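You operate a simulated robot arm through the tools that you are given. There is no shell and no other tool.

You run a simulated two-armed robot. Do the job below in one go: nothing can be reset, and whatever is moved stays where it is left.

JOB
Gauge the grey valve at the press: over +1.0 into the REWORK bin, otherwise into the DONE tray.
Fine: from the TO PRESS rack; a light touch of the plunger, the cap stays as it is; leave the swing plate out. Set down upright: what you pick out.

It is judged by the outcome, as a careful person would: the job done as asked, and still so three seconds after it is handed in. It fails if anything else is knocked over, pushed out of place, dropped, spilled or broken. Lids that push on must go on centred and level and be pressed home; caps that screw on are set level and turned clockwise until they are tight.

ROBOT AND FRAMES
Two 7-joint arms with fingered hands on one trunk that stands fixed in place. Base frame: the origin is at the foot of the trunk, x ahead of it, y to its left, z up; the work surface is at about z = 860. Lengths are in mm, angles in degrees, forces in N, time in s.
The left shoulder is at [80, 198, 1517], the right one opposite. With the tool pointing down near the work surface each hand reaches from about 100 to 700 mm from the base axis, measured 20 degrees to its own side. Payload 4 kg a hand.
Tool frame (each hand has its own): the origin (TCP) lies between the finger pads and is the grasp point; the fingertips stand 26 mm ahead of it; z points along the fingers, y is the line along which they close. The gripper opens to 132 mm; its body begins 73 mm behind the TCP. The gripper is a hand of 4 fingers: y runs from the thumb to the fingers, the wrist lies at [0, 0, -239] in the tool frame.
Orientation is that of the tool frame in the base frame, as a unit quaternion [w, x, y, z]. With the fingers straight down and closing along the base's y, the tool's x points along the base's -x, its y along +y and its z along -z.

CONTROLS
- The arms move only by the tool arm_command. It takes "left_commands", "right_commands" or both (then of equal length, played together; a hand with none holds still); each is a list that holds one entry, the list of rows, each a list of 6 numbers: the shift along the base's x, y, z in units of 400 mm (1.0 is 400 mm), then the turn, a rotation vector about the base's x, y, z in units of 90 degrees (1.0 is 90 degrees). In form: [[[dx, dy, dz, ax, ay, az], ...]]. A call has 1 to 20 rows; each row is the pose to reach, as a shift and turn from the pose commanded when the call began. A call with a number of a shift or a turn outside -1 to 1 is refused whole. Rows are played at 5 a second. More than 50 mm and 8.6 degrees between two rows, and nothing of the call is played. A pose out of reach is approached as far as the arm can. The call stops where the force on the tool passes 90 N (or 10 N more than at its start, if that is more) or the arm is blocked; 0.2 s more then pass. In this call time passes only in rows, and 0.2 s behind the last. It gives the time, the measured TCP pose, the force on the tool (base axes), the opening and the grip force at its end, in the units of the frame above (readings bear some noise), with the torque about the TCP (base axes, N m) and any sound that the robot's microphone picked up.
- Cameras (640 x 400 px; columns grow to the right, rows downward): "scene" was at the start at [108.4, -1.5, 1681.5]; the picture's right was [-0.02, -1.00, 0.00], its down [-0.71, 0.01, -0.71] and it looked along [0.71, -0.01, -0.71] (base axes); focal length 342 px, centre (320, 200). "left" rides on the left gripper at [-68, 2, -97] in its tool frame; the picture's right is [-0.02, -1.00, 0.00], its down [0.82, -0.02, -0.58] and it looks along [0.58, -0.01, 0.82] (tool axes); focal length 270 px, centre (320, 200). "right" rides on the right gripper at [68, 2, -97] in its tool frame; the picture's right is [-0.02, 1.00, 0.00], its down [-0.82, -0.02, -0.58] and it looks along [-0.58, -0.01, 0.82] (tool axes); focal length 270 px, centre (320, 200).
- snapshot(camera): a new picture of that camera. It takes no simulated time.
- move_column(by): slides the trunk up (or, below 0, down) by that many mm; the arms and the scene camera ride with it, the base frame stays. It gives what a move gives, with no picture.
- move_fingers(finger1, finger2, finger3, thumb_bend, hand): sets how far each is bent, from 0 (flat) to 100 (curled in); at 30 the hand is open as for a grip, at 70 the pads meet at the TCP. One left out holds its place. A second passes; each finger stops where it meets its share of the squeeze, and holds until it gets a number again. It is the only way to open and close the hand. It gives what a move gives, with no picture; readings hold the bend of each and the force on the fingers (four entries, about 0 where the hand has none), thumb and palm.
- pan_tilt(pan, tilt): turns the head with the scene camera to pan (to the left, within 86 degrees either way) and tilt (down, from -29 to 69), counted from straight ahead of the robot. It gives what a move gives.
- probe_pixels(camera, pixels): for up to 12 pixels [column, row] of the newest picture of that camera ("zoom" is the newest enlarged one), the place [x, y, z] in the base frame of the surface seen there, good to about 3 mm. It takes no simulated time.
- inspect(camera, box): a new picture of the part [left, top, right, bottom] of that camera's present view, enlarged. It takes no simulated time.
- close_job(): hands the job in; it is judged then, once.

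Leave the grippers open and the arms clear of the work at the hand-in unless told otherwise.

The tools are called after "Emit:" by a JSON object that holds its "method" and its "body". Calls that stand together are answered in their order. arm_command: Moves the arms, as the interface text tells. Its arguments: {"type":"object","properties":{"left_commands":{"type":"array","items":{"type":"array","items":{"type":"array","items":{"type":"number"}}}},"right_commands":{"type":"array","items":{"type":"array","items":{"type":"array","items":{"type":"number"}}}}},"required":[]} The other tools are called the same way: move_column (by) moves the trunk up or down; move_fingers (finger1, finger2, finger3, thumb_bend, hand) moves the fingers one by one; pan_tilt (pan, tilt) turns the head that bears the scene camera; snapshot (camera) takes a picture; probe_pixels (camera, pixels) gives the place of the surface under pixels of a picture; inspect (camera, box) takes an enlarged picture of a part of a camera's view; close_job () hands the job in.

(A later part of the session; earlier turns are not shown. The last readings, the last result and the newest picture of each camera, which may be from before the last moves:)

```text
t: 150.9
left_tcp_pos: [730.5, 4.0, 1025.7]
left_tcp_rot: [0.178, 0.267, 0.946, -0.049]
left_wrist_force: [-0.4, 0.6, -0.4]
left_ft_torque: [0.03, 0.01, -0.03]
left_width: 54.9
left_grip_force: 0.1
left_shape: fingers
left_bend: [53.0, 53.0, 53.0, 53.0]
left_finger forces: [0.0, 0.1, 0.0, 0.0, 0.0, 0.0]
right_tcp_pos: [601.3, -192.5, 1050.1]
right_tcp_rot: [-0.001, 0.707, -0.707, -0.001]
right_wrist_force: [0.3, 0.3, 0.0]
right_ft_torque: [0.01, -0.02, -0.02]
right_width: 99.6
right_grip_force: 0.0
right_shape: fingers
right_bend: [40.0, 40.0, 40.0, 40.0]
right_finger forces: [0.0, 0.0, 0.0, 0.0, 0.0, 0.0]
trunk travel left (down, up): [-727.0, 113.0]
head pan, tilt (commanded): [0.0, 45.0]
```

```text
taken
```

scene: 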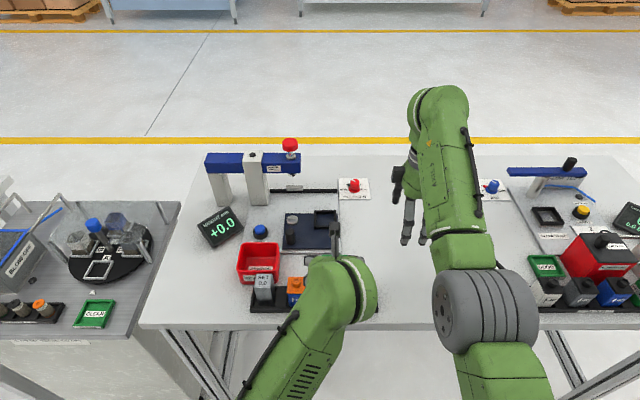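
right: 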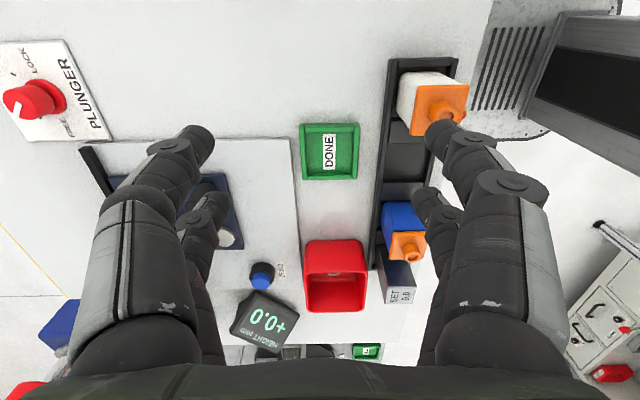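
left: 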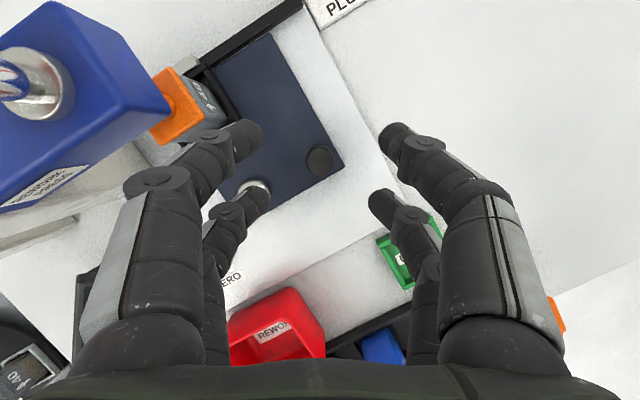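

The handle (320, 158) is in line. I descend and cage it loosely.

Emit:
{"method": "arm_command", "body": {"left_commands": [[[0, 0, -0.06, 0, 0, 0], [0, 0, -0.12, 0, 0, 0], [0, 0, -0.17, 0, 0, 0], [0, 0, -0.21, 0, 0, 0], [0, 0, -0.248, 0, 0, 0], [0, 0, -0.248, 0, 0, 0]]]}}

Emit:
{"method": "move_fingers", "body": {"hand": "left", "finger1": 68, "finger2": 68, "finger3": 68, "thumb_bend": 68}}

Emit:
{"method": "inspect", "body": {"camera": "left", "box": [200, 80, 440, 240]}}

```text
t: 152.3
left_tcp_pos: [730.3, 6.3, 926.2]
left_tcp_rot: [0.178, 0.267, 0.946, -0.048]
left_wrist_force: [0.7, 0.1, 1.2]
left_ft_torque: [0.02, -0.02, -0.04]
left_width: 55.4
left_grip_force: 0.0
left_shape: fingers
left_bend: [53.0, 53.0, 53.0, 53.0]
left_finger forces: [0.0, 0.0, 0.1, 0.1, 0.1, 0.0]
right_tcp_pos: [601.4, -193.3, 1050.9]
right_tcp_rot: [0.0, -0.707, 0.707, 0.0]
right_wrist_force: [-1.1, 0.4, -0.2]
right_ft_torque: [0.0, 0.03, 0.01]
right_width: 99.9
right_grip_force: 0.2
right_shape: fingers
right_bend: [40.0, 40.0, 40.0, 40.0]
right_finger forces: [0.0, 0.0, 0.0, 0.1, 0.0, 0.0]
trunk travel left (down, up): [-727.0, 113.0]
head pan, tilt (commanded): [0.0, 45.0]
```

```text
t: 153.3
left_tcp_pos: [730.6, 4.5, 927.0]
left_tcp_rot: [0.178, 0.267, 0.946, -0.049]
left_wrist_force: [0.2, 0.3, -0.3]
left_ft_torque: [-0.01, 0.01, -0.01]
left_width: 8.1
left_grip_force: 0.3
left_shape: fingers
left_bend: [68.0, 68.0, 68.0, 68.0]
left_finger forces: [0.0, 0.0, 0.1, 0.1, 0.3, 0.0]
right_tcp_pos: [601.2, -192.8, 1050.7]
right_tcp_rot: [0.0, 0.707, -0.707, 0.0]
right_wrist_force: [0.3, -0.1, 0.3]
right_ft_torque: [-0.04, -0.03, 0.01]
right_width: 99.9
right_grip_force: 0.2
right_shape: fingers
right_bend: [40.0, 40.0, 40.0, 40.0]
right_finger forces: [0.0, 0.0, 0.0, 0.0, 0.1, 0.0]
trunk travel left (down, up): [-727.0, 113.0]
head pan, tilt (commanded): [0.0, 45.0]
```

```text
2.50 times, centred on (320, 160) of left
```

zoom: 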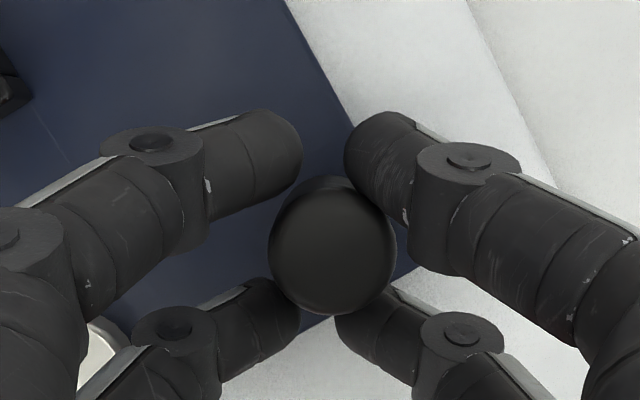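

Caged loosely. I swing the plate out along the reverse arc, stopping short of the end.

Emit:
{"method": "arm_command", "body": {"left_commands": [[[-0.0096, 0.0003, 0, 0, 0, 0], [-0.0193, 0.0009, 0, 0, 0, 0], [-0.0385, 0.0038, 0, 0, 0, 0], [-0.057, 0.0088, 0, 0, 0, 0], [-0.0753, 0.0155, 0, 0, 0, 0], [-0.0925, 0.024, 0, 0, 0, 0], [-0.1088, 0.0345, 0, 0, 0, 0], [-0.124, 0.0465, 0, 0, 0, 0], [-0.1378, 0.0603, 0, 0, 0, 0], [-0.15, 0.075, 0, 0, 0, 0], [-0.1605, 0.0913, 0, 0, 0, 0], [-0.1695, 0.1085, 0, 0, 0, 0], [-0.1765, 0.1265, 0, 0, 0, 0], [-0.1818, 0.145, 0, 0, 0, 0], [-0.1848, 0.1643, 0, 0, 0, 0], [-0.186, 0.178, 0, 0, 0, 0], [-0.186, 0.178, 0, 0, 0, 0]]]}}

Emit:
{"method": "inspect", "body": {"camera": "scene", "box": [270, 190, 390, 270]}}

Emit:
{"method": "inspect", "body": {"camera": "left", "box": [200, 80, 440, 240]}}

```text
t: 156.9
left_tcp_pos: [655.7, 74.5, 927.9]
left_tcp_rot: [0.178, 0.268, 0.946, -0.049]
left_wrist_force: [-1.8, -0.4, -0.1]
left_ft_torque: [-0.01, 0.07, -0.06]
left_width: 8.2
left_grip_force: 1.2
left_shape: fingers
left_bend: [68.0, 68.0, 68.0, 68.0]
left_finger forces: [0.1, 0.0, 1.5, 0.0, 0.2, 0.1]
right_tcp_pos: [600.4, -192.7, 1050.4]
right_tcp_rot: [0.0, 0.708, -0.706, 0.001]
right_wrist_force: [-0.2, 1.0, -0.6]
right_ft_torque: [0.01, 0.02, 0.0]
right_width: 99.8
right_grip_force: 0.0
right_shape: fingers
right_bend: [40.0, 40.0, 40.0, 40.0]
right_finger forces: [0.0, 0.0, 0.0, 0.0, 0.0, 0.0]
trunk travel left (down, up): [-727.0, 113.0]
head pan, tilt (commanded): [0.0, 45.0]
```

```text
5.00 times, centred on (330, 230) of scene
```

zoom: 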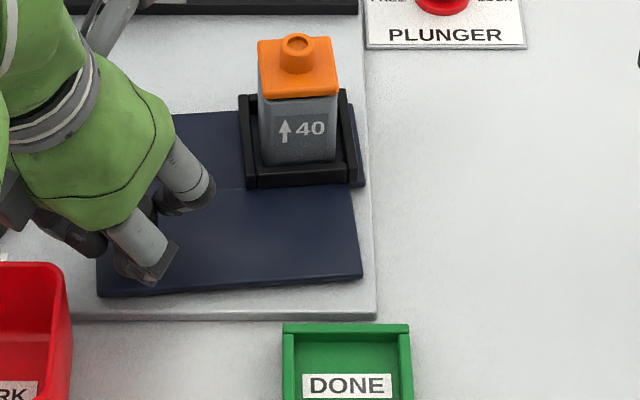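

```text
2.50 times, centred on (320, 160) of left
```

zoom: 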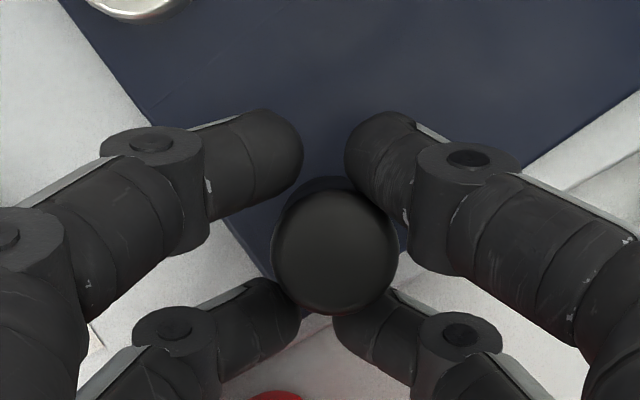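

About 4° remain. I push the handle 5.5 mm further in +y.

Emit:
{"method": "arm_command", "body": {"left_commands": [[[0, 0.005, 0, 0, 0, 0], [0, 0.01, 0, 0, 0, 0], [0.0005, 0.0138, 0, 0, 0, 0], [0.0005, 0.0138, 0, 0, 0, 0]]]}}

Emit:
{"method": "inspect", "body": {"camera": "scene", "box": [270, 190, 390, 270]}}

```text
t: 157.9
left_tcp_pos: [655.7, 81.5, 926.7]
left_tcp_rot: [0.179, 0.268, 0.945, -0.049]
left_wrist_force: [-1.7, 0.8, -0.2]
left_ft_torque: [-0.01, 0.08, -0.06]
left_width: 8.3
left_grip_force: 1.2
left_shape: fingers
left_bend: [68.0, 68.0, 68.0, 68.0]
left_finger forces: [0.0, 0.0, 1.9, 0.1, 0.5, 0.1]
right_tcp_pos: [600.2, -194.0, 1051.8]
right_tcp_rot: [0.0, -0.707, 0.707, -0.001]
right_wrist_force: [-0.6, -0.3, 0.0]
right_ft_torque: [-0.05, -0.03, 0.0]
right_width: 99.7
right_grip_force: 0.1
right_shape: fingers
right_bend: [40.0, 40.0, 40.0, 40.0]
right_finger forces: [0.0, 0.1, 0.0, 0.1, 0.1, 0.0]
trunk travel left (down, up): [-727.0, 113.0]
head pan, tilt (commanded): [0.0, 45.0]
```

```text
5.00 times, centred on (330, 230) of scene
```

zoom: 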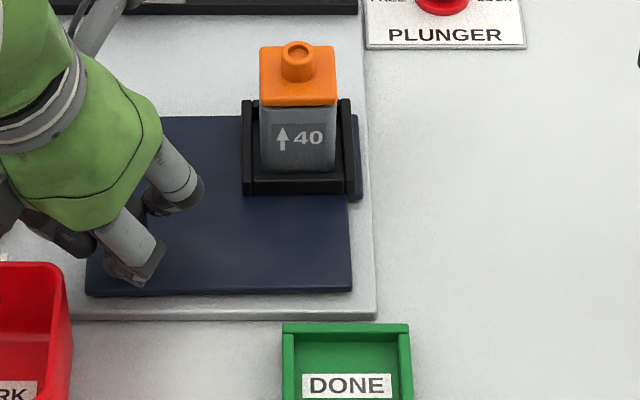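

About 1° short of the original position. I push 1.5 mm more.

Emit:
{"method": "arm_command", "body": {"left_commands": [[[0, 0.0035, 0, 0, 0, 0], [0, 0.0035, 0, 0, 0, 0]]]}}

Emit:
{"method": "inspect", "body": {"camera": "scene", "box": [270, 190, 390, 270]}}

```text
t: 158.5
left_tcp_pos: [656.3, 81.8, 926.7]
left_tcp_rot: [0.178, 0.268, 0.946, -0.049]
left_wrist_force: [-1.0, -0.9, 0.0]
left_ft_torque: [0.02, 0.04, -0.04]
left_width: 8.3
left_grip_force: 1.4
left_shape: fingers
left_bend: [68.0, 68.0, 68.0, 68.0]
left_finger forces: [0.0, 0.1, 1.8, 0.1, 0.8, 0.0]
right_tcp_pos: [601.0, -194.3, 1051.4]
right_tcp_rot: [-0.001, -0.707, 0.707, -0.001]
right_wrist_force: [-0.2, 0.5, -0.7]
right_ft_torque: [-0.01, -0.03, 0.0]
right_width: 99.8
right_grip_force: 0.1
right_shape: fingers
right_bend: [40.0, 40.0, 40.0, 40.0]
right_finger forces: [0.0, 0.0, 0.1, 0.0, 0.0, 0.0]
trunk travel left (down, up): [-727.0, 113.0]
head pan, tilt (commanded): [0.0, 45.0]
```

```text
5.00 times, centred on (330, 230) of scene
```

zoom: 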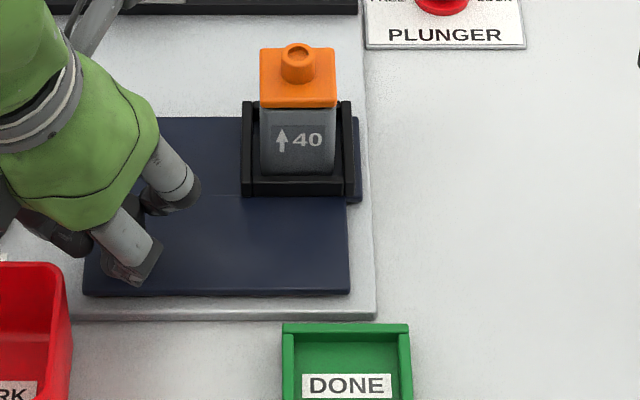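

The plate is level, as at the start. I ease back 1.5 mm to unload, open, check, and rise.

Emit:
{"method": "arm_command", "body": {"left_commands": [[[-0.001, -0.0035, 0, 0, 0, 0], [-0.001, -0.0035, 0, 0, 0, 0]]]}}

Emit:
{"method": "move_fingers", "body": {"hand": "left", "finger1": 53, "finger2": 53, "finger3": 53, "thumb_bend": 53}}

Emit:
{"method": "arm_command", "body": {"left_commands": [[[0, 0, 0.05, 0, 0, 0], [0, 0, 0.1, 0, 0, 0], [0, 0, 0.15, 0, 0, 0], [0, 0, 0.2, 0, 0, 0], [0, 0, 0.25, 0, 0, 0]]]}}

Emit:
{"method": "inspect", "body": {"camera": "scene", "box": [270, 190, 390, 270]}}

```text
t: 159.1
left_tcp_pos: [654.9, 80.7, 925.9]
left_tcp_rot: [0.178, 0.267, 0.946, -0.049]
left_wrist_force: [-3.0, 1.2, 0.2]
left_ft_torque: [0.02, 0.08, -0.03]
left_width: 8.1
left_grip_force: 1.3
left_shape: fingers
left_bend: [68.0, 68.0, 68.0, 68.0]
left_finger forces: [0.0, 0.0, 2.5, 0.1, 0.3, 0.0]
right_tcp_pos: [600.5, -192.6, 1050.8]
right_tcp_rot: [-0.001, 0.708, -0.707, 0.0]
right_wrist_force: [-0.2, 0.5, 0.7]
right_ft_torque: [-0.01, 0.02, 0.01]
right_width: 99.8
right_grip_force: 0.0
right_shape: fingers
right_bend: [40.0, 40.0, 40.0, 40.0]
right_finger forces: [0.1, 0.1, 0.0, 0.0, 0.1, 0.0]
trunk travel left (down, up): [-727.0, 113.0]
head pan, tilt (commanded): [0.0, 45.0]
```

```text
t: 160.1
left_tcp_pos: [655.5, 80.9, 925.7]
left_tcp_rot: [0.178, 0.267, 0.946, -0.049]
left_wrist_force: [1.4, -0.1, -0.7]
left_ft_torque: [0.01, -0.01, 0.02]
left_width: 55.1
left_grip_force: 0.0
left_shape: fingers
left_bend: [53.0, 53.0, 53.0, 53.0]
left_finger forces: [0.0, 0.1, 0.1, 0.0, 0.0, 0.0]
right_tcp_pos: [601.0, -193.6, 1050.2]
right_tcp_rot: [0.0, 0.707, -0.707, 0.0]
right_wrist_force: [-0.5, 0.2, 0.3]
right_ft_torque: [0.0, -0.01, -0.01]
right_width: 99.8
right_grip_force: 0.1
right_shape: fingers
right_bend: [40.0, 40.0, 40.0, 40.0]
right_finger forces: [0.0, 0.0, 0.0, 0.0, 0.1, 0.0]
trunk travel left (down, up): [-727.0, 113.0]
head pan, tilt (commanded): [0.0, 45.0]
```

```text
t: 161.3
left_tcp_pos: [655.6, 78.7, 1027.8]
left_tcp_rot: [0.179, 0.267, 0.946, -0.049]
left_wrist_force: [0.4, -0.3, 1.1]
left_ft_torque: [0.01, 0.02, 0.03]
left_width: 55.3
left_grip_force: 0.1
left_shape: fingers
left_bend: [53.0, 53.0, 53.0, 53.0]
left_finger forces: [0.1, 0.0, 0.0, 0.1, 0.0, 0.0]
right_tcp_pos: [601.4, -194.9, 1049.2]
right_tcp_rot: [-0.001, -0.707, 0.708, 0.001]
right_wrist_force: [-0.2, -0.8, 0.5]
right_ft_torque: [0.0, 0.01, 0.01]
right_width: 99.8
right_grip_force: 0.0
right_shape: fingers
right_bend: [40.0, 40.0, 40.0, 40.0]
right_finger forces: [0.0, 0.0, 0.0, 0.1, 0.1, 0.1]
trunk travel left (down, up): [-727.0, 113.0]
head pan, tilt (commanded): [0.0, 45.0]
```

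```text
5.00 times, centred on (330, 230) of scene
```

zoom: 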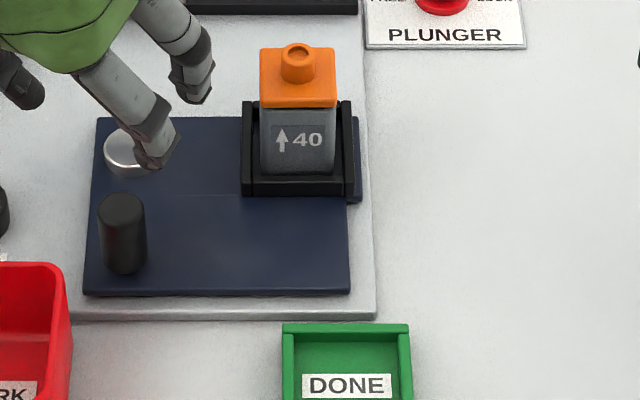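

The plate is out and level. Before picking the valve, I measure the REWORK bin (rim and floor) to plan how to set the valve down inside.

Emit:
{"method": "inspect", "body": {"camera": "scene", "box": [225, 225, 295, 295]}}

Emit:
{"method": "snapshot", "body": {"camera": "left"}}

Emit:
{"method": "probe_pixels", "body": {"camera": "left", "pixels": [[238, 258], [306, 202], [357, 275], [280, 318], [300, 255], [270, 265], [320, 235], [335, 280], [290, 300], [248, 255], [305, 210], [347, 277]]}}

```text
5.71 times, centred on (260, 260) of scene
```

zoom: 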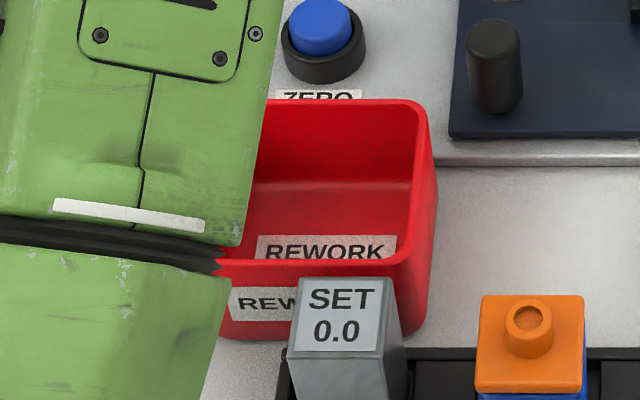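

```text
taken
```

left: 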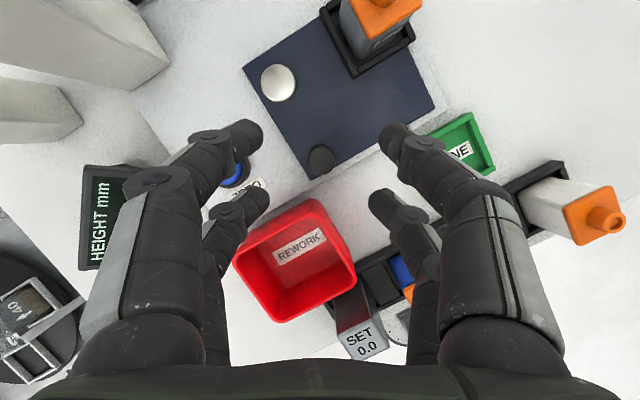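

```text
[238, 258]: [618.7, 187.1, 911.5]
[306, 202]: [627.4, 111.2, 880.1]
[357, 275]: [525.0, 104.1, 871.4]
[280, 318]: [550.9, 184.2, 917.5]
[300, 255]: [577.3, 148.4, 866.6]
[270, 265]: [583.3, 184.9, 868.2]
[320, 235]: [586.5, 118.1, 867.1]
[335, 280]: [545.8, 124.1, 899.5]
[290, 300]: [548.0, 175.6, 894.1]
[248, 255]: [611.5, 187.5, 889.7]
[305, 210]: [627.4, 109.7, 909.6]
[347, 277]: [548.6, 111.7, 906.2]
```

The bin inside is about 77×77 mm (x 543–620, y 108–185), floor z≈867, rim ≈921 — too narrow for my pitched finger joints, so I'll set the valve on clear table first and re-grip it straight from above. First I fetch it from the nest.

Emit:
{"method": "arm_command", "body": {"left_commands": [[[0.02, -0.03, 0.01, -0.0095, -0.0344, 0.0569], [0.045, -0.07, 0.02, -0.0191, -0.0687, 0.1139], [0.075, -0.115, 0.02, -0.0286, -0.1031, 0.1708], [0.105, -0.16, 0.01, -0.0381, -0.1375, 0.2277], [0.135, -0.2, 0.0, -0.0477, -0.1718, 0.2847], [0.152, -0.2355, -0.015, -0.0572, -0.2062, 0.3416], [0.152, -0.2355, -0.015, -0.0572, -0.2062, 0.3416], [0.152, -0.2355, -0.015, -0.0572, -0.2062, 0.3416]]]}}

Emit:
{"method": "inspect", "body": {"camera": "left", "box": [200, 90, 440, 250]}}

```text
t: 163.1
left_tcp_pos: [716.9, -12.4, 1018.1]
left_tcp_rot: [0.345, 0.003, 0.938, 0.002]
left_wrist_force: [-0.3, -0.3, -0.1]
left_ft_torque: [-0.01, -0.03, -0.03]
left_width: 55.3
left_grip_force: 0.1
left_shape: fingers
left_bend: [53.0, 53.0, 53.0, 53.0]
left_finger forces: [0.0, 0.0, 0.1, 0.0, 0.0, 0.1]
right_tcp_pos: [601.4, -193.6, 1050.8]
right_tcp_rot: [0.0, 0.708, -0.707, 0.0]
right_wrist_force: [0.0, 0.4, -0.4]
right_ft_torque: [-0.04, -0.01, 0.01]
right_width: 99.6
right_grip_force: 0.0
right_shape: fingers
right_bend: [40.0, 40.0, 40.0, 40.0]
right_finger forces: [0.0, 0.0, 0.0, 0.1, 0.1, 0.1]
trunk travel left (down, up): [-727.0, 113.0]
head pan, tilt (commanded): [0.0, 45.0]
```

```text
2.50 times, centred on (320, 170) of left
```

zoom: 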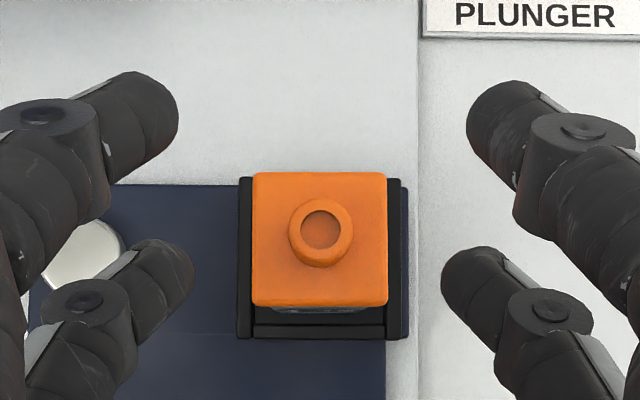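

Perfectly aligned. I descend to z≈934.5 and close on the valve body.

Emit:
{"method": "arm_command", "body": {"left_commands": [[[0, 0, -0.05, 0, 0, 0], [0, 0, -0.1, 0, 0, 0], [0, 0, -0.15, 0, 0, 0], [0, 0, -0.19, 0, 0, 0], [0, 0, -0.208, 0, 0, 0], [0, 0, -0.208, 0, 0, 0]]]}}

Emit:
{"method": "inspect", "body": {"camera": "left", "box": [200, 80, 440, 240]}}

Emit:
{"method": "move_fingers", "body": {"hand": "left", "finger1": 68, "finger2": 68, "finger3": 68, "thumb_bend": 68}}

Emit:
{"method": "inspect", "body": {"camera": "left", "box": [200, 80, 440, 240]}}

```text
t: 164.5
left_tcp_pos: [718.1, -14.0, 936.2]
left_tcp_rot: [0.345, 0.004, 0.939, 0.002]
left_wrist_force: [0.6, -0.2, -0.3]
left_ft_torque: [-0.01, -0.01, -0.03]
left_width: 55.6
left_grip_force: 0.0
left_shape: fingers
left_bend: [53.0, 53.0, 53.0, 53.0]
left_finger forces: [0.0, 0.0, 0.0, 0.1, 0.0, 0.0]
right_tcp_pos: [601.1, -192.8, 1051.4]
right_tcp_rot: [0.0, -0.706, 0.708, 0.0]
right_wrist_force: [-0.9, -0.4, -0.7]
right_ft_torque: [-0.04, -0.01, 0.03]
right_width: 100.1
right_grip_force: 0.1
right_shape: fingers
right_bend: [40.0, 40.0, 40.0, 40.0]
right_finger forces: [0.0, 0.0, 0.1, 0.1, 0.0, 0.0]
trunk travel left (down, up): [-727.0, 113.0]
head pan, tilt (commanded): [0.0, 45.0]
```

```text
2.50 times, centred on (320, 160) of left
```

zoom: 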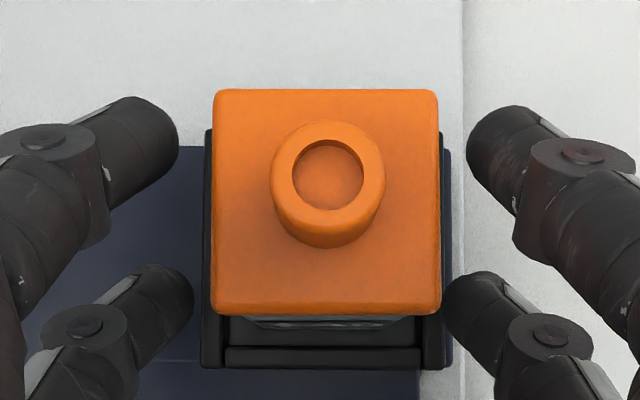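

```text
t: 165.5
left_tcp_pos: [718.1, -13.6, 937.4]
left_tcp_rot: [0.344, 0.004, 0.939, 0.002]
left_wrist_force: [-0.1, -0.1, -0.1]
left_ft_torque: [0.01, 0.01, -0.02]
left_width: 35.7
left_grip_force: 15.2
left_shape: fingers
left_bend: [58.0, 59.0, 60.0, 63.0]
left_finger forces: [7.8, 7.2, 6.0, 0.1, 9.0, 0.0]
right_tcp_pos: [601.7, -192.9, 1050.1]
right_tcp_rot: [0.0, -0.707, 0.707, 0.0]
right_wrist_force: [0.2, -0.5, 0.1]
right_ft_torque: [-0.02, -0.03, -0.02]
right_width: 100.1
right_grip_force: 0.0
right_shape: fingers
right_bend: [40.0, 40.0, 40.0, 40.0]
right_finger forces: [0.0, 0.1, 0.0, 0.0, 0.0, 0.1]
trunk travel left (down, up): [-727.0, 113.0]
head pan, tilt (commanded): [0.0, 45.0]
```

```text
2.50 times, centred on (320, 160) of left
```

zoom: 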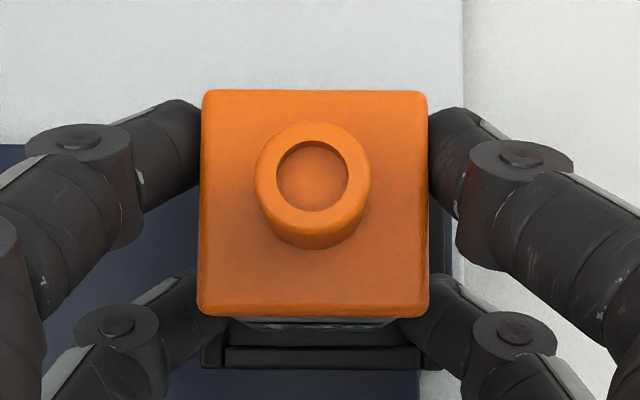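

Gripped firmly again. I lift it from the nest and carry it over to clear table between the bin and the DONE tray, about (590, 40).

Emit:
{"method": "arm_command", "body": {"left_commands": [[[0, 0, 0.025, 0, 0, 0], [0, 0, 0.06, 0, 0, 0], [0, 0, 0.11, 0, 0, 0], [0, 0, 0.158, 0, 0, 0], [-0.06, 0.02, 0.158, 0, 0, 0], [-0.12, 0.045, 0.158, 0, 0, 0], [-0.18, 0.07, 0.158, 0, 0, 0], [-0.24, 0.09, 0.158, 0, 0, 0], [-0.3, 0.11, 0.158, 0, 0, 0], [-0.359, 0.1295, 0.158, 0, 0, 0], [-0.359, 0.1295, 0.158, 0, 0, 0], [-0.359, 0.1295, 0.158, 0, 0, 0]]]}}

Emit:
{"method": "snapshot", "body": {"camera": "left"}}

Emit:
{"method": "inspect", "body": {"camera": "scene", "box": [220, 190, 400, 320]}}

```text
t: 168.1
left_tcp_pos: [573.6, 39.9, 1000.7]
left_tcp_rot: [0.344, 0.005, 0.939, 0.001]
left_wrist_force: [0.1, 0.3, -0.3]
left_ft_torque: [0.0, -0.01, 0.0]
left_width: 35.5
left_grip_force: 14.6
left_shape: fingers
left_bend: [58.0, 59.0, 60.0, 63.0]
left_finger forces: [7.8, 7.3, 6.1, 0.1, 8.9, 0.0]
right_tcp_pos: [601.1, -193.7, 1050.2]
right_tcp_rot: [0.0, 0.707, -0.707, 0.0]
right_wrist_force: [-0.9, 0.5, -0.1]
right_ft_torque: [0.0, 0.02, 0.03]
right_width: 99.8
right_grip_force: 0.1
right_shape: fingers
right_bend: [40.0, 40.0, 40.0, 40.0]
right_finger forces: [0.2, 0.1, 0.0, 0.0, 0.0, 0.1]
trunk travel left (down, up): [-727.0, 113.0]
head pan, tilt (commanded): [0.0, 45.0]
```

```text
taken
```

left: 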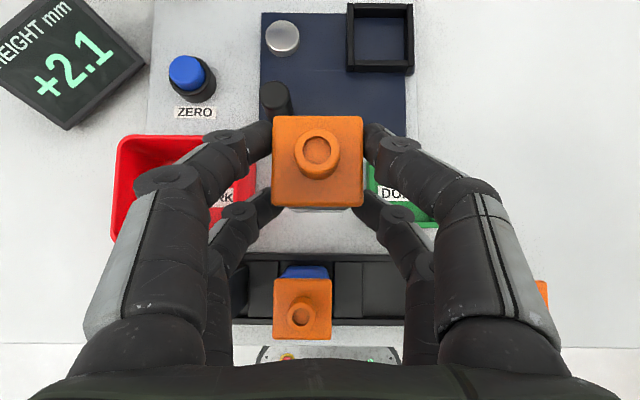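

```text
3.08 times, centred on (310, 255) of scene
```

zoom: 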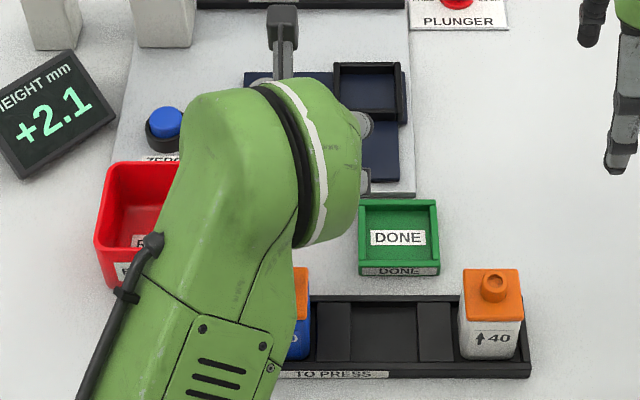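

Display now holds +2.1 — clearly over +1.0. To keep the palm clear of the blue valve behind, I set down a bit further forward: shift (+22, −5), then descend.

Emit:
{"method": "arm_command", "body": {"left_commands": [[[0.03, -0.006, 0, 0, 0, 0], [0.055, -0.0125, -0.02, 0, 0, 0], [0.055, -0.0125, -0.06, 0, 0, 0], [0.055, -0.0125, -0.1, 0, 0, 0], [0.055, -0.0125, -0.14, 0, 0, 0], [0.055, -0.0125, -0.17, 0, 0, 0], [0.055, -0.0125, -0.17, 0, 0, 0]]]}}

Emit:
{"method": "snapshot", "body": {"camera": "left"}}

Emit:
{"method": "inspect", "body": {"camera": "scene", "box": [220, 190, 400, 320]}}

Emit:
{"method": "snapshot", "body": {"camera": "right"}}

```text
t: 169.7
left_tcp_pos: [595.7, 33.3, 932.4]
left_tcp_rot: [0.345, 0.005, 0.939, 0.001]
left_wrist_force: [0.4, 0.4, -0.9]
left_ft_torque: [-0.02, -0.02, 0.0]
left_width: 35.7
left_grip_force: 15.0
left_shape: fingers
left_bend: [58.0, 59.0, 60.0, 63.0]
left_finger forces: [7.8, 7.2, 6.1, 0.0, 8.9, 0.0]
right_tcp_pos: [601.5, -194.1, 1051.0]
right_tcp_rot: [-0.001, 0.707, -0.707, 0.0]
right_wrist_force: [-0.1, -0.6, 0.4]
right_ft_torque: [-0.02, 0.01, 0.01]
right_width: 99.8
right_grip_force: 0.1
right_shape: fingers
right_bend: [40.0, 40.0, 40.0, 40.0]
right_finger forces: [0.0, 0.0, 0.0, 0.0, 0.1, 0.0]
trunk travel left (down, up): [-727.0, 113.0]
head pan, tilt (commanded): [0.0, 45.0]
```

```text
taken
```

left: 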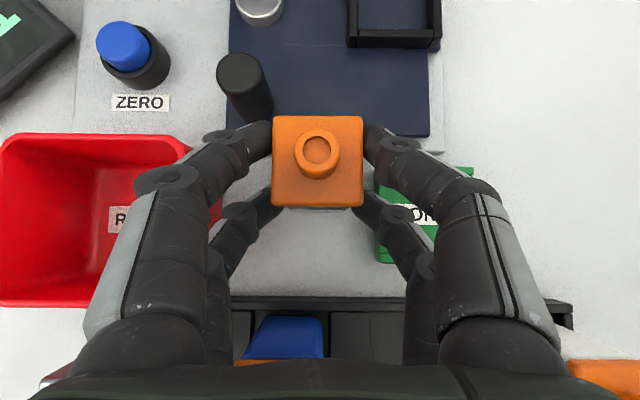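

```text
3.08 times, centred on (310, 255) of scene
```

zoom: 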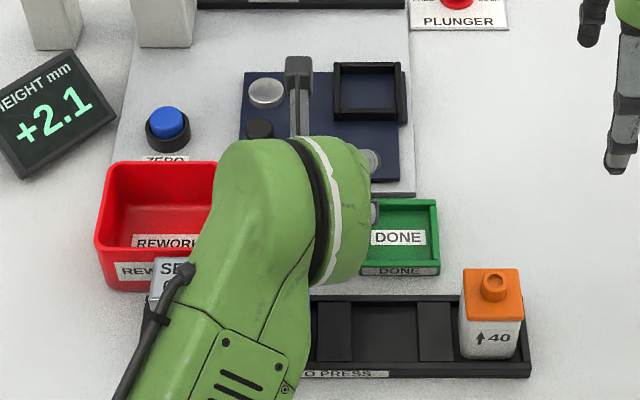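

```text
taken
```

right: 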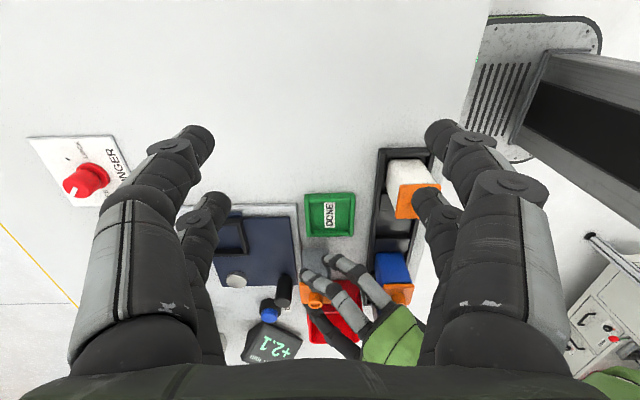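

Clear on all sides. I shift 3 mm back from the base plate's edge and lower to the table in small steps.

Emit:
{"method": "arm_command", "body": {"left_commands": [[[-0.0075, 0, -0.01, 0, 0, 0], [-0.0075, 0, -0.02, 0, 0, 0], [-0.0075, 0, -0.02, 0, 0, 0]]]}}

Emit:
{"method": "arm_command", "body": {"left_commands": [[[0, 0, -0.004, 0, 0, 0], [0, 0, -0.0065, 0, 0, 0]]]}}

```text
t: 170.5
left_tcp_pos: [590.9, 32.3, 924.7]
left_tcp_rot: [0.344, 0.004, 0.939, 0.002]
left_wrist_force: [-0.5, 0.5, -0.6]
left_ft_torque: [0.01, 0.02, 0.0]
left_width: 35.7
left_grip_force: 14.8
left_shape: fingers
left_bend: [58.0, 59.0, 60.0, 63.0]
left_finger forces: [7.8, 7.0, 6.1, 0.1, 8.9, 0.1]
right_tcp_pos: [601.6, -192.0, 1051.8]
right_tcp_rot: [0.0, -0.707, 0.707, 0.001]
right_wrist_force: [0.6, 0.4, -0.2]
right_ft_torque: [-0.02, -0.01, -0.04]
right_width: 99.9
right_grip_force: 0.1
right_shape: fingers
right_bend: [40.0, 40.0, 40.0, 40.0]
right_finger forces: [0.0, 0.0, 0.0, 0.0, 0.0, 0.0]
trunk travel left (down, up): [-727.0, 113.0]
head pan, tilt (commanded): [0.0, 45.0]
```

```text
t: 171.1
left_tcp_pos: [592.5, 30.7, 922.1]
left_tcp_rot: [0.345, 0.005, 0.939, 0.001]
left_wrist_force: [-0.1, -0.2, -0.9]
left_ft_torque: [0.01, -0.02, -0.01]
left_width: 35.7
left_grip_force: 15.0
left_shape: fingers
left_bend: [58.0, 59.0, 60.0, 63.0]
left_finger forces: [7.8, 7.2, 6.1, 0.0, 8.9, 0.0]
right_tcp_pos: [601.6, -192.8, 1050.3]
right_tcp_rot: [-0.001, 0.708, -0.707, 0.0]
right_wrist_force: [0.2, -0.3, -0.8]
right_ft_torque: [-0.02, -0.02, -0.01]
right_width: 99.6
right_grip_force: 0.0
right_shape: fingers
right_bend: [40.0, 40.0, 40.0, 40.0]
right_finger forces: [0.1, 0.0, 0.0, 0.0, 0.0, 0.0]
trunk travel left (down, up): [-727.0, 113.0]
head pan, tilt (commanded): [0.0, 45.0]
```

No contact yet at z≈922. I continue in 1.5 mm steps.

Emit:
{"method": "arm_command", "body": {"left_commands": [[[0, 0, -0.0035, 0, 0, 0], [0, 0, -0.006, 0, 0, 0]]]}}

Emit:
{"method": "arm_command", "body": {"left_commands": [[[0, 0, -0.003, 0, 0, 0], [0, 0, -0.003, 0, 0, 0]]]}}

```text
t: 171.7
left_tcp_pos: [592.4, 31.2, 920.2]
left_tcp_rot: [0.345, 0.003, 0.939, 0.003]
left_wrist_force: [0.0, 0.4, 1.9]
left_ft_torque: [0.07, -0.03, -0.02]
left_width: 36.0
left_grip_force: 15.5
left_shape: fingers
left_bend: [58.0, 59.0, 60.0, 63.0]
left_finger forces: [7.6, 7.4, 6.0, 0.0, 9.1, 0.1]
right_tcp_pos: [600.8, -193.9, 1051.1]
right_tcp_rot: [0.001, -0.707, 0.707, 0.0]
right_wrist_force: [-0.1, -0.7, 0.0]
right_ft_torque: [-0.03, 0.01, -0.02]
right_width: 99.9
right_grip_force: 0.1
right_shape: fingers
right_bend: [40.0, 40.0, 40.0, 40.0]
right_finger forces: [0.0, 0.1, 0.0, 0.0, 0.1, 0.0]
trunk travel left (down, up): [-727.0, 113.0]
head pan, tilt (commanded): [0.0, 45.0]
```

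```text
t: 172.3
left_tcp_pos: [593.0, 31.6, 919.6]
left_tcp_rot: [0.347, 0.004, 0.938, 0.002]
left_wrist_force: [2.7, -0.5, 4.7]
left_ft_torque: [0.16, -0.14, -0.03]
left_width: 36.0
left_grip_force: 15.2
left_shape: fingers
left_bend: [58.0, 59.0, 60.0, 63.0]
left_finger forces: [7.3, 7.9, 6.0, 0.1, 9.5, 0.0]
right_tcp_pos: [600.9, -193.4, 1051.5]
right_tcp_rot: [0.001, -0.707, 0.707, 0.0]
right_wrist_force: [0.6, 0.0, -0.1]
right_ft_torque: [-0.01, 0.0, -0.01]
right_width: 99.9
right_grip_force: 0.1
right_shape: fingers
right_bend: [40.0, 40.0, 40.0, 40.0]
right_finger forces: [0.0, 0.0, 0.0, 0.0, 0.0, 0.1]
trunk travel left (down, up): [-727.0, 113.0]
head pan, tilt (commanded): [0.0, 45.0]
```

The valve is on the table (4.7 N). I open the fingers and rise straight up.

Emit:
{"method": "move_fingers", "body": {"hand": "left", "finger1": 54, "finger2": 54, "finger3": 54, "thumb_bend": 54}}

Emit:
{"method": "inspect", "body": {"camera": "left", "box": [200, 80, 440, 240]}}

Emit:
{"method": "arm_command", "body": {"left_commands": [[[0, 0, 0.05, 0, 0, 0], [0, 0, 0.1, 0, 0, 0], [0, 0, 0.15, 0, 0, 0], [0, 0, 0.2, 0, 0, 0]]]}}

Emit:
{"method": "snapshot", "body": {"camera": "left"}}

```text
t: 173.3
left_tcp_pos: [590.7, 30.8, 918.4]
left_tcp_rot: [0.345, 0.004, 0.939, 0.002]
left_wrist_force: [-0.6, -0.1, 0.0]
left_ft_torque: [0.01, -0.01, -0.01]
left_width: 52.1
left_grip_force: 0.1
left_shape: fingers
left_bend: [54.0, 54.0, 54.0, 54.0]
left_finger forces: [0.0, 0.0, 0.1, 0.0, 0.1, 0.0]
right_tcp_pos: [600.4, -192.7, 1051.3]
right_tcp_rot: [-0.001, -0.707, 0.707, 0.0]
right_wrist_force: [-0.5, 0.3, -0.5]
right_ft_torque: [0.01, 0.0, 0.02]
right_width: 99.8
right_grip_force: 0.2
right_shape: fingers
right_bend: [40.0, 40.0, 40.0, 40.0]
right_finger forces: [0.0, 0.1, 0.0, 0.0, 0.1, 0.0]
trunk travel left (down, up): [-727.0, 113.0]
head pan, tilt (commanded): [0.0, 45.0]
```

```text
2.50 times, centred on (320, 160) of left
```

zoom: 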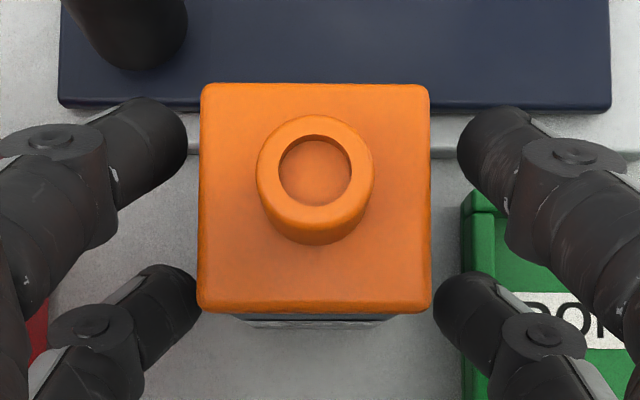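

```text
t: 174.3
left_tcp_pos: [594.3, 33.7, 999.0]
left_tcp_rot: [0.346, 0.004, 0.938, 0.002]
left_wrist_force: [0.1, 0.6, 0.2]
left_ft_torque: [0.0, 0.0, -0.03]
left_width: 51.6
left_grip_force: 0.0
left_shape: fingers
left_bend: [54.0, 54.0, 54.0, 54.0]
left_finger forces: [0.0, 0.0, 0.0, 0.0, 0.1, 0.2]
right_tcp_pos: [601.2, -192.6, 1050.5]
right_tcp_rot: [0.0, -0.707, 0.707, 0.0]
right_wrist_force: [-0.2, 0.4, 0.4]
right_ft_torque: [0.03, 0.0, -0.01]
right_width: 99.8
right_grip_force: 0.0
right_shape: fingers
right_bend: [40.0, 40.0, 40.0, 40.0]
right_finger forces: [0.0, 0.0, 0.0, 0.1, 0.1, 0.0]
trunk travel left (down, up): [-727.0, 113.0]
head pan, tilt (commanded): [0.0, 45.0]
```

```text
taken
```

left: 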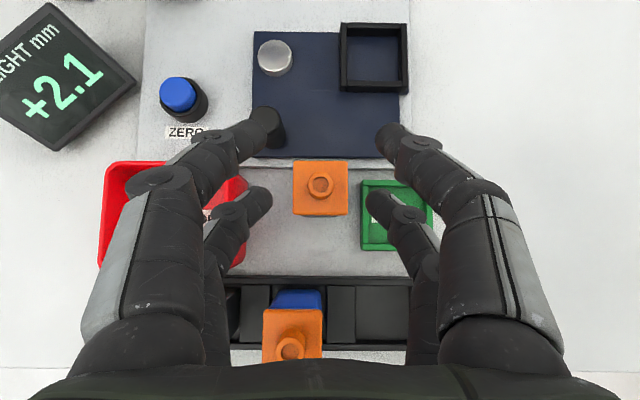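

The valve stands upright on the table. I rise a bit and rotate the hand to straight down above it.

Emit:
{"method": "arm_command", "body": {"left_commands": [[[0.005, 0, 0.02, 0, 0.0747, 0], [0.01, 0, 0.035, 0, 0.1493, 0], [0.015, 0, 0.04, 0, 0.224, 0], [0.02, -0.001, 0.04, 0, 0.2987, 0], [0.025, -0.002, 0.04, 0, 0.3733, 0], [0.03, -0.0025, 0.04, 0, 0.448, 0], [0.03, -0.0025, 0.04, 0, 0.448, 0], [0.03, -0.0025, 0.04, 0, 0.448, 0]]]}}

Emit:
{"method": "snapshot", "body": {"camera": "left"}}

Emit:
{"method": "inspect", "body": {"camera": "scene", "box": [220, 190, 400, 320]}}

```text
t: 176.1
left_tcp_pos: [603.1, 32.3, 1015.2]
left_tcp_rot: [0.0, 0.005, 1.0, 0.0]
left_wrist_force: [0.0, 0.4, -0.1]
left_ft_torque: [0.0, -0.01, 0.01]
left_width: 52.0
left_grip_force: 0.1
left_shape: fingers
left_bend: [54.0, 54.0, 54.0, 54.0]
left_finger forces: [0.1, 0.1, 0.0, 0.1, 0.0, 0.0]
right_tcp_pos: [601.4, -193.1, 1051.7]
right_tcp_rot: [0.0, 0.707, -0.707, 0.0]
right_wrist_force: [0.5, 0.5, 0.2]
right_ft_torque: [0.02, -0.02, -0.04]
right_width: 99.6
right_grip_force: 0.1
right_shape: fingers
right_bend: [40.0, 40.0, 40.0, 40.0]
right_finger forces: [0.0, 0.0, 0.0, 0.0, 0.0, 0.1]
trunk travel left (down, up): [-727.0, 113.0]
head pan, tilt (commanded): [0.0, 45.0]
```

```text
taken
```

left: 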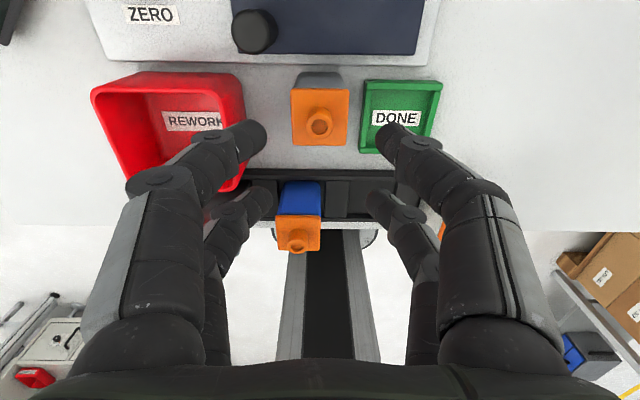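

```text
3.08 times, centred on (310, 255) of scene
```

zoom: 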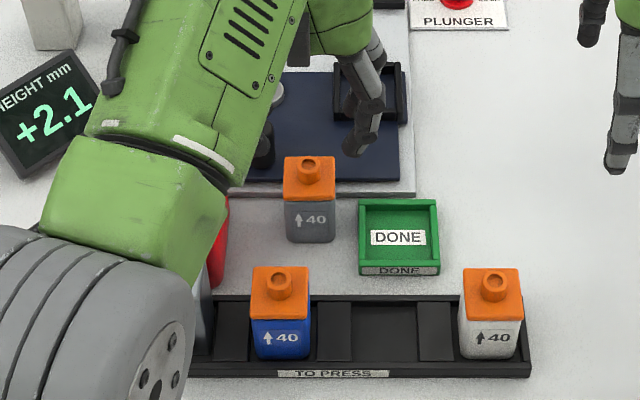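

The hand is straight above. I zoom in to measure the valve's offset precisely.

Emit:
{"method": "inspect", "body": {"camera": "left", "box": [240, 60, 400, 170]}}

Emit:
{"method": "probe_pixels", "body": {"camera": "zoom", "pixels": [[260, 130], [420, 130], [320, 200], [260, 330], [420, 330], [320, 130], [320, 330], [320, 290]]}}

```text
3.64 times, centred on (320, 115) of left
```

zoom: 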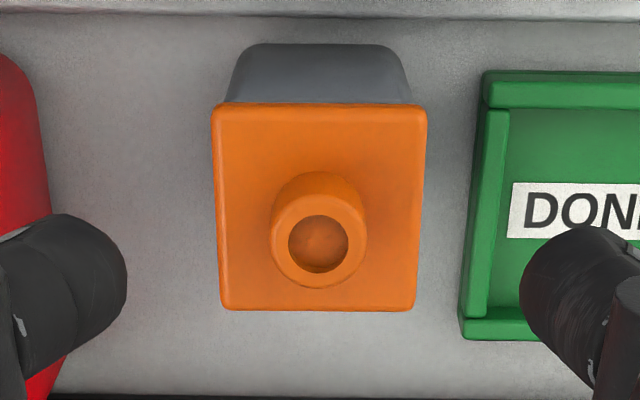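

```text
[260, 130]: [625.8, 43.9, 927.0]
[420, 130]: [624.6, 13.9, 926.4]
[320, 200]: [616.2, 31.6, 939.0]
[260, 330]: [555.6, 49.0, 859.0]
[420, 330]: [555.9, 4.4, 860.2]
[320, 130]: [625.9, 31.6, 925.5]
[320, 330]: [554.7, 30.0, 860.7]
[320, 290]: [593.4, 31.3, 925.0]
```

The valve centre is (+5.8, +1.0) from my grasp centre. I shift and descend to z≈960, then check.

Emit:
{"method": "arm_command", "body": {"left_commands": [[[0.0075, 0.0012, -0.03, 0, 0, 0], [0.0145, 0.0025, -0.07, 0, 0, 0], [0.0145, 0.0025, -0.11, 0, 0, 0], [0.0145, 0.0025, -0.138, 0, 0, 0], [0.0145, 0.0025, -0.138, 0, 0, 0], [0.0145, 0.0025, -0.138, 0, 0, 0]]]}}

Emit:
{"method": "inspect", "body": {"camera": "left", "box": [200, 80, 440, 240]}}

```text
t: 177.5
left_tcp_pos: [609.7, 33.2, 960.9]
left_tcp_rot: [0.0, 0.004, 1.0, 0.0]
left_wrist_force: [-0.7, -0.6, 0.9]
left_ft_torque: [0.0, -0.02, -0.01]
left_width: 51.6
left_grip_force: 0.1
left_shape: fingers
left_bend: [54.0, 54.0, 54.0, 54.0]
left_finger forces: [0.0, 0.0, 0.1, 0.1, 0.0, 0.0]
right_tcp_pos: [600.9, -192.9, 1051.3]
right_tcp_rot: [0.0, 0.707, -0.707, 0.0]
right_wrist_force: [0.4, -0.8, -0.3]
right_ft_torque: [0.0, 0.03, 0.01]
right_width: 99.9
right_grip_force: 0.0
right_shape: fingers
right_bend: [40.0, 40.0, 40.0, 40.0]
right_finger forces: [0.1, 0.1, 0.0, 0.0, 0.0, 0.0]
trunk travel left (down, up): [-727.0, 113.0]
head pan, tilt (commanded): [0.0, 45.0]
```

```text
2.50 times, centred on (320, 160) of left
```

zoom: 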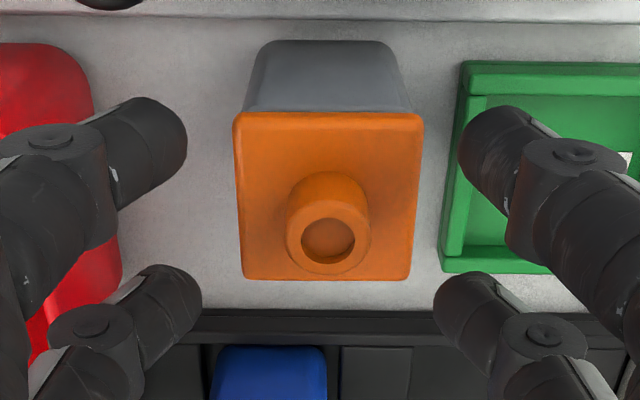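

Aligned in x; a −1.2 mm shift in y is needed. I descend to z≈939 and check.

Emit:
{"method": "arm_command", "body": {"left_commands": [[[0, -0.003, -0.015, 0, 0, 0], [0, -0.003, -0.035, 0, 0, 0], [0, -0.003, -0.053, 0, 0, 0], [0, -0.003, -0.053, 0, 0, 0], [0, -0.003, -0.053, 0, 0, 0]]]}}

Emit:
{"method": "inspect", "body": {"camera": "left", "box": [200, 80, 440, 240]}}

Emit:
{"method": "inspect", "body": {"camera": "scene", "box": [270, 200, 350, 270]}}

```text
t: 178.7
left_tcp_pos: [609.9, 31.8, 937.7]
left_tcp_rot: [0.0, 0.004, 1.0, 0.0]
left_wrist_force: [0.9, -0.1, 0.9]
left_ft_torque: [-0.02, 0.0, 0.0]
left_width: 51.8
left_grip_force: 0.0
left_shape: fingers
left_bend: [54.0, 54.0, 54.0, 54.0]
left_finger forces: [0.1, 0.0, 0.0, 0.0, 0.1, 0.0]
right_tcp_pos: [600.7, -192.8, 1050.9]
right_tcp_rot: [0.0, 0.708, -0.707, -0.001]
right_wrist_force: [-0.4, 0.5, 0.2]
right_ft_torque: [0.02, -0.01, -0.01]
right_width: 99.9
right_grip_force: 0.1
right_shape: fingers
right_bend: [40.0, 40.0, 40.0, 40.0]
right_finger forces: [0.0, 0.0, 0.0, 0.0, 0.1, 0.0]
trunk travel left (down, up): [-727.0, 113.0]
head pan, tilt (commanded): [0.0, 45.0]
```

```text
2.50 times, centred on (320, 160) of left
```

zoom: 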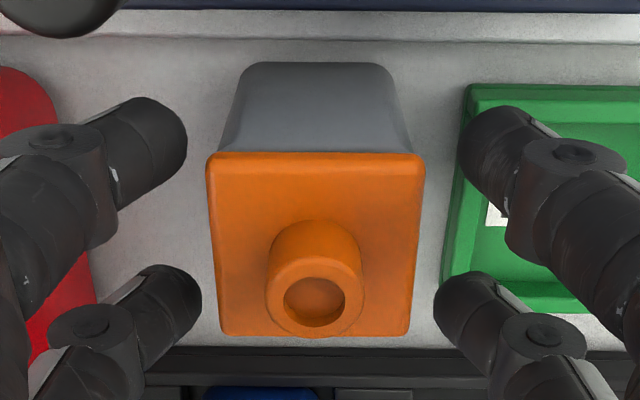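

```text
5.71 times, centred on (310, 235) of scene
```

zoom: 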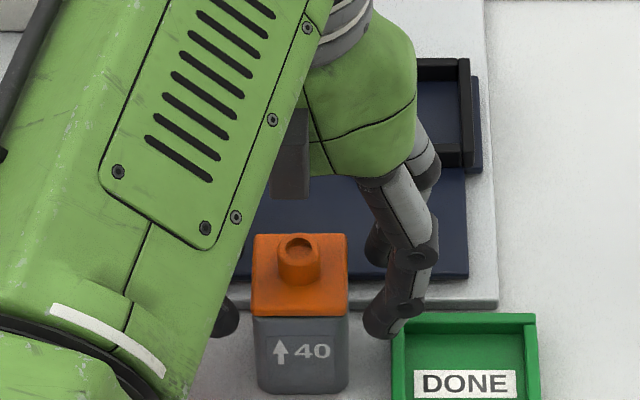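

Within 1.5 mm. I apply a final (+1.5, +1.0) shift and close the hand.

Emit:
{"method": "arm_command", "body": {"left_commands": [[[0.0038, 0.0025, 0.001, 0, 0, 0], [0.0038, 0.0025, 0.001, 0, 0, 0]]]}}

Emit:
{"method": "move_fingers", "body": {"hand": "left", "finger1": 70, "finger2": 70, "finger3": 70, "thumb_bend": 70}}

Emit:
{"method": "inspect", "body": {"camera": "left", "box": [200, 80, 440, 240]}}

```text
t: 179.3
left_tcp_pos: [611.2, 32.6, 938.2]
left_tcp_rot: [0.0, 0.003, 1.0, 0.0]
left_wrist_force: [0.3, 0.2, -0.5]
left_ft_torque: [0.01, 0.0, 0.0]
left_width: 51.8
left_grip_force: 0.1
left_shape: fingers
left_bend: [54.0, 54.0, 54.0, 54.0]
left_finger forces: [0.0, 0.0, 0.0, 0.1, 0.0, 0.0]
right_tcp_pos: [600.8, -195.0, 1050.3]
right_tcp_rot: [0.0, 0.708, -0.707, 0.001]
right_wrist_force: [0.4, 0.1, -0.2]
right_ft_torque: [-0.03, -0.01, 0.0]
right_width: 100.0
right_grip_force: 0.1
right_shape: fingers
right_bend: [40.0, 40.0, 40.0, 40.0]
right_finger forces: [0.1, 0.0, 0.1, 0.1, 0.0, 0.1]
trunk travel left (down, up): [-727.0, 113.0]
head pan, tilt (commanded): [0.0, 45.0]
```

```text
t: 180.3
left_tcp_pos: [611.5, 32.8, 939.0]
left_tcp_rot: [0.0, 0.004, 1.0, 0.0]
left_wrist_force: [-0.5, -0.3, -0.5]
left_ft_torque: [0.02, 0.05, -0.02]
left_width: 35.0
left_grip_force: 16.5
left_shape: fingers
left_bend: [58.0, 59.0, 61.0, 65.0]
left_finger forces: [7.7, 8.2, 6.5, 0.0, 9.8, 0.0]
right_tcp_pos: [600.7, -193.6, 1051.0]
right_tcp_rot: [0.001, 0.707, -0.707, 0.0]
right_wrist_force: [0.2, 0.2, 1.4]
right_ft_torque: [0.02, 0.0, 0.0]
right_width: 99.9
right_grip_force: 0.0
right_shape: fingers
right_bend: [40.0, 40.0, 40.0, 40.0]
right_finger forces: [0.0, 0.1, 0.0, 0.0, 0.0, 0.0]
trunk travel left (down, up): [-727.0, 113.0]
head pan, tilt (commanded): [0.0, 45.0]
```

```text
2.50 times, centred on (320, 160) of left
```

zoom: 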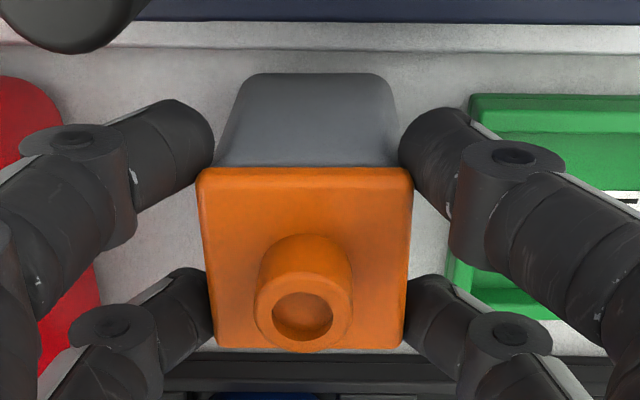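

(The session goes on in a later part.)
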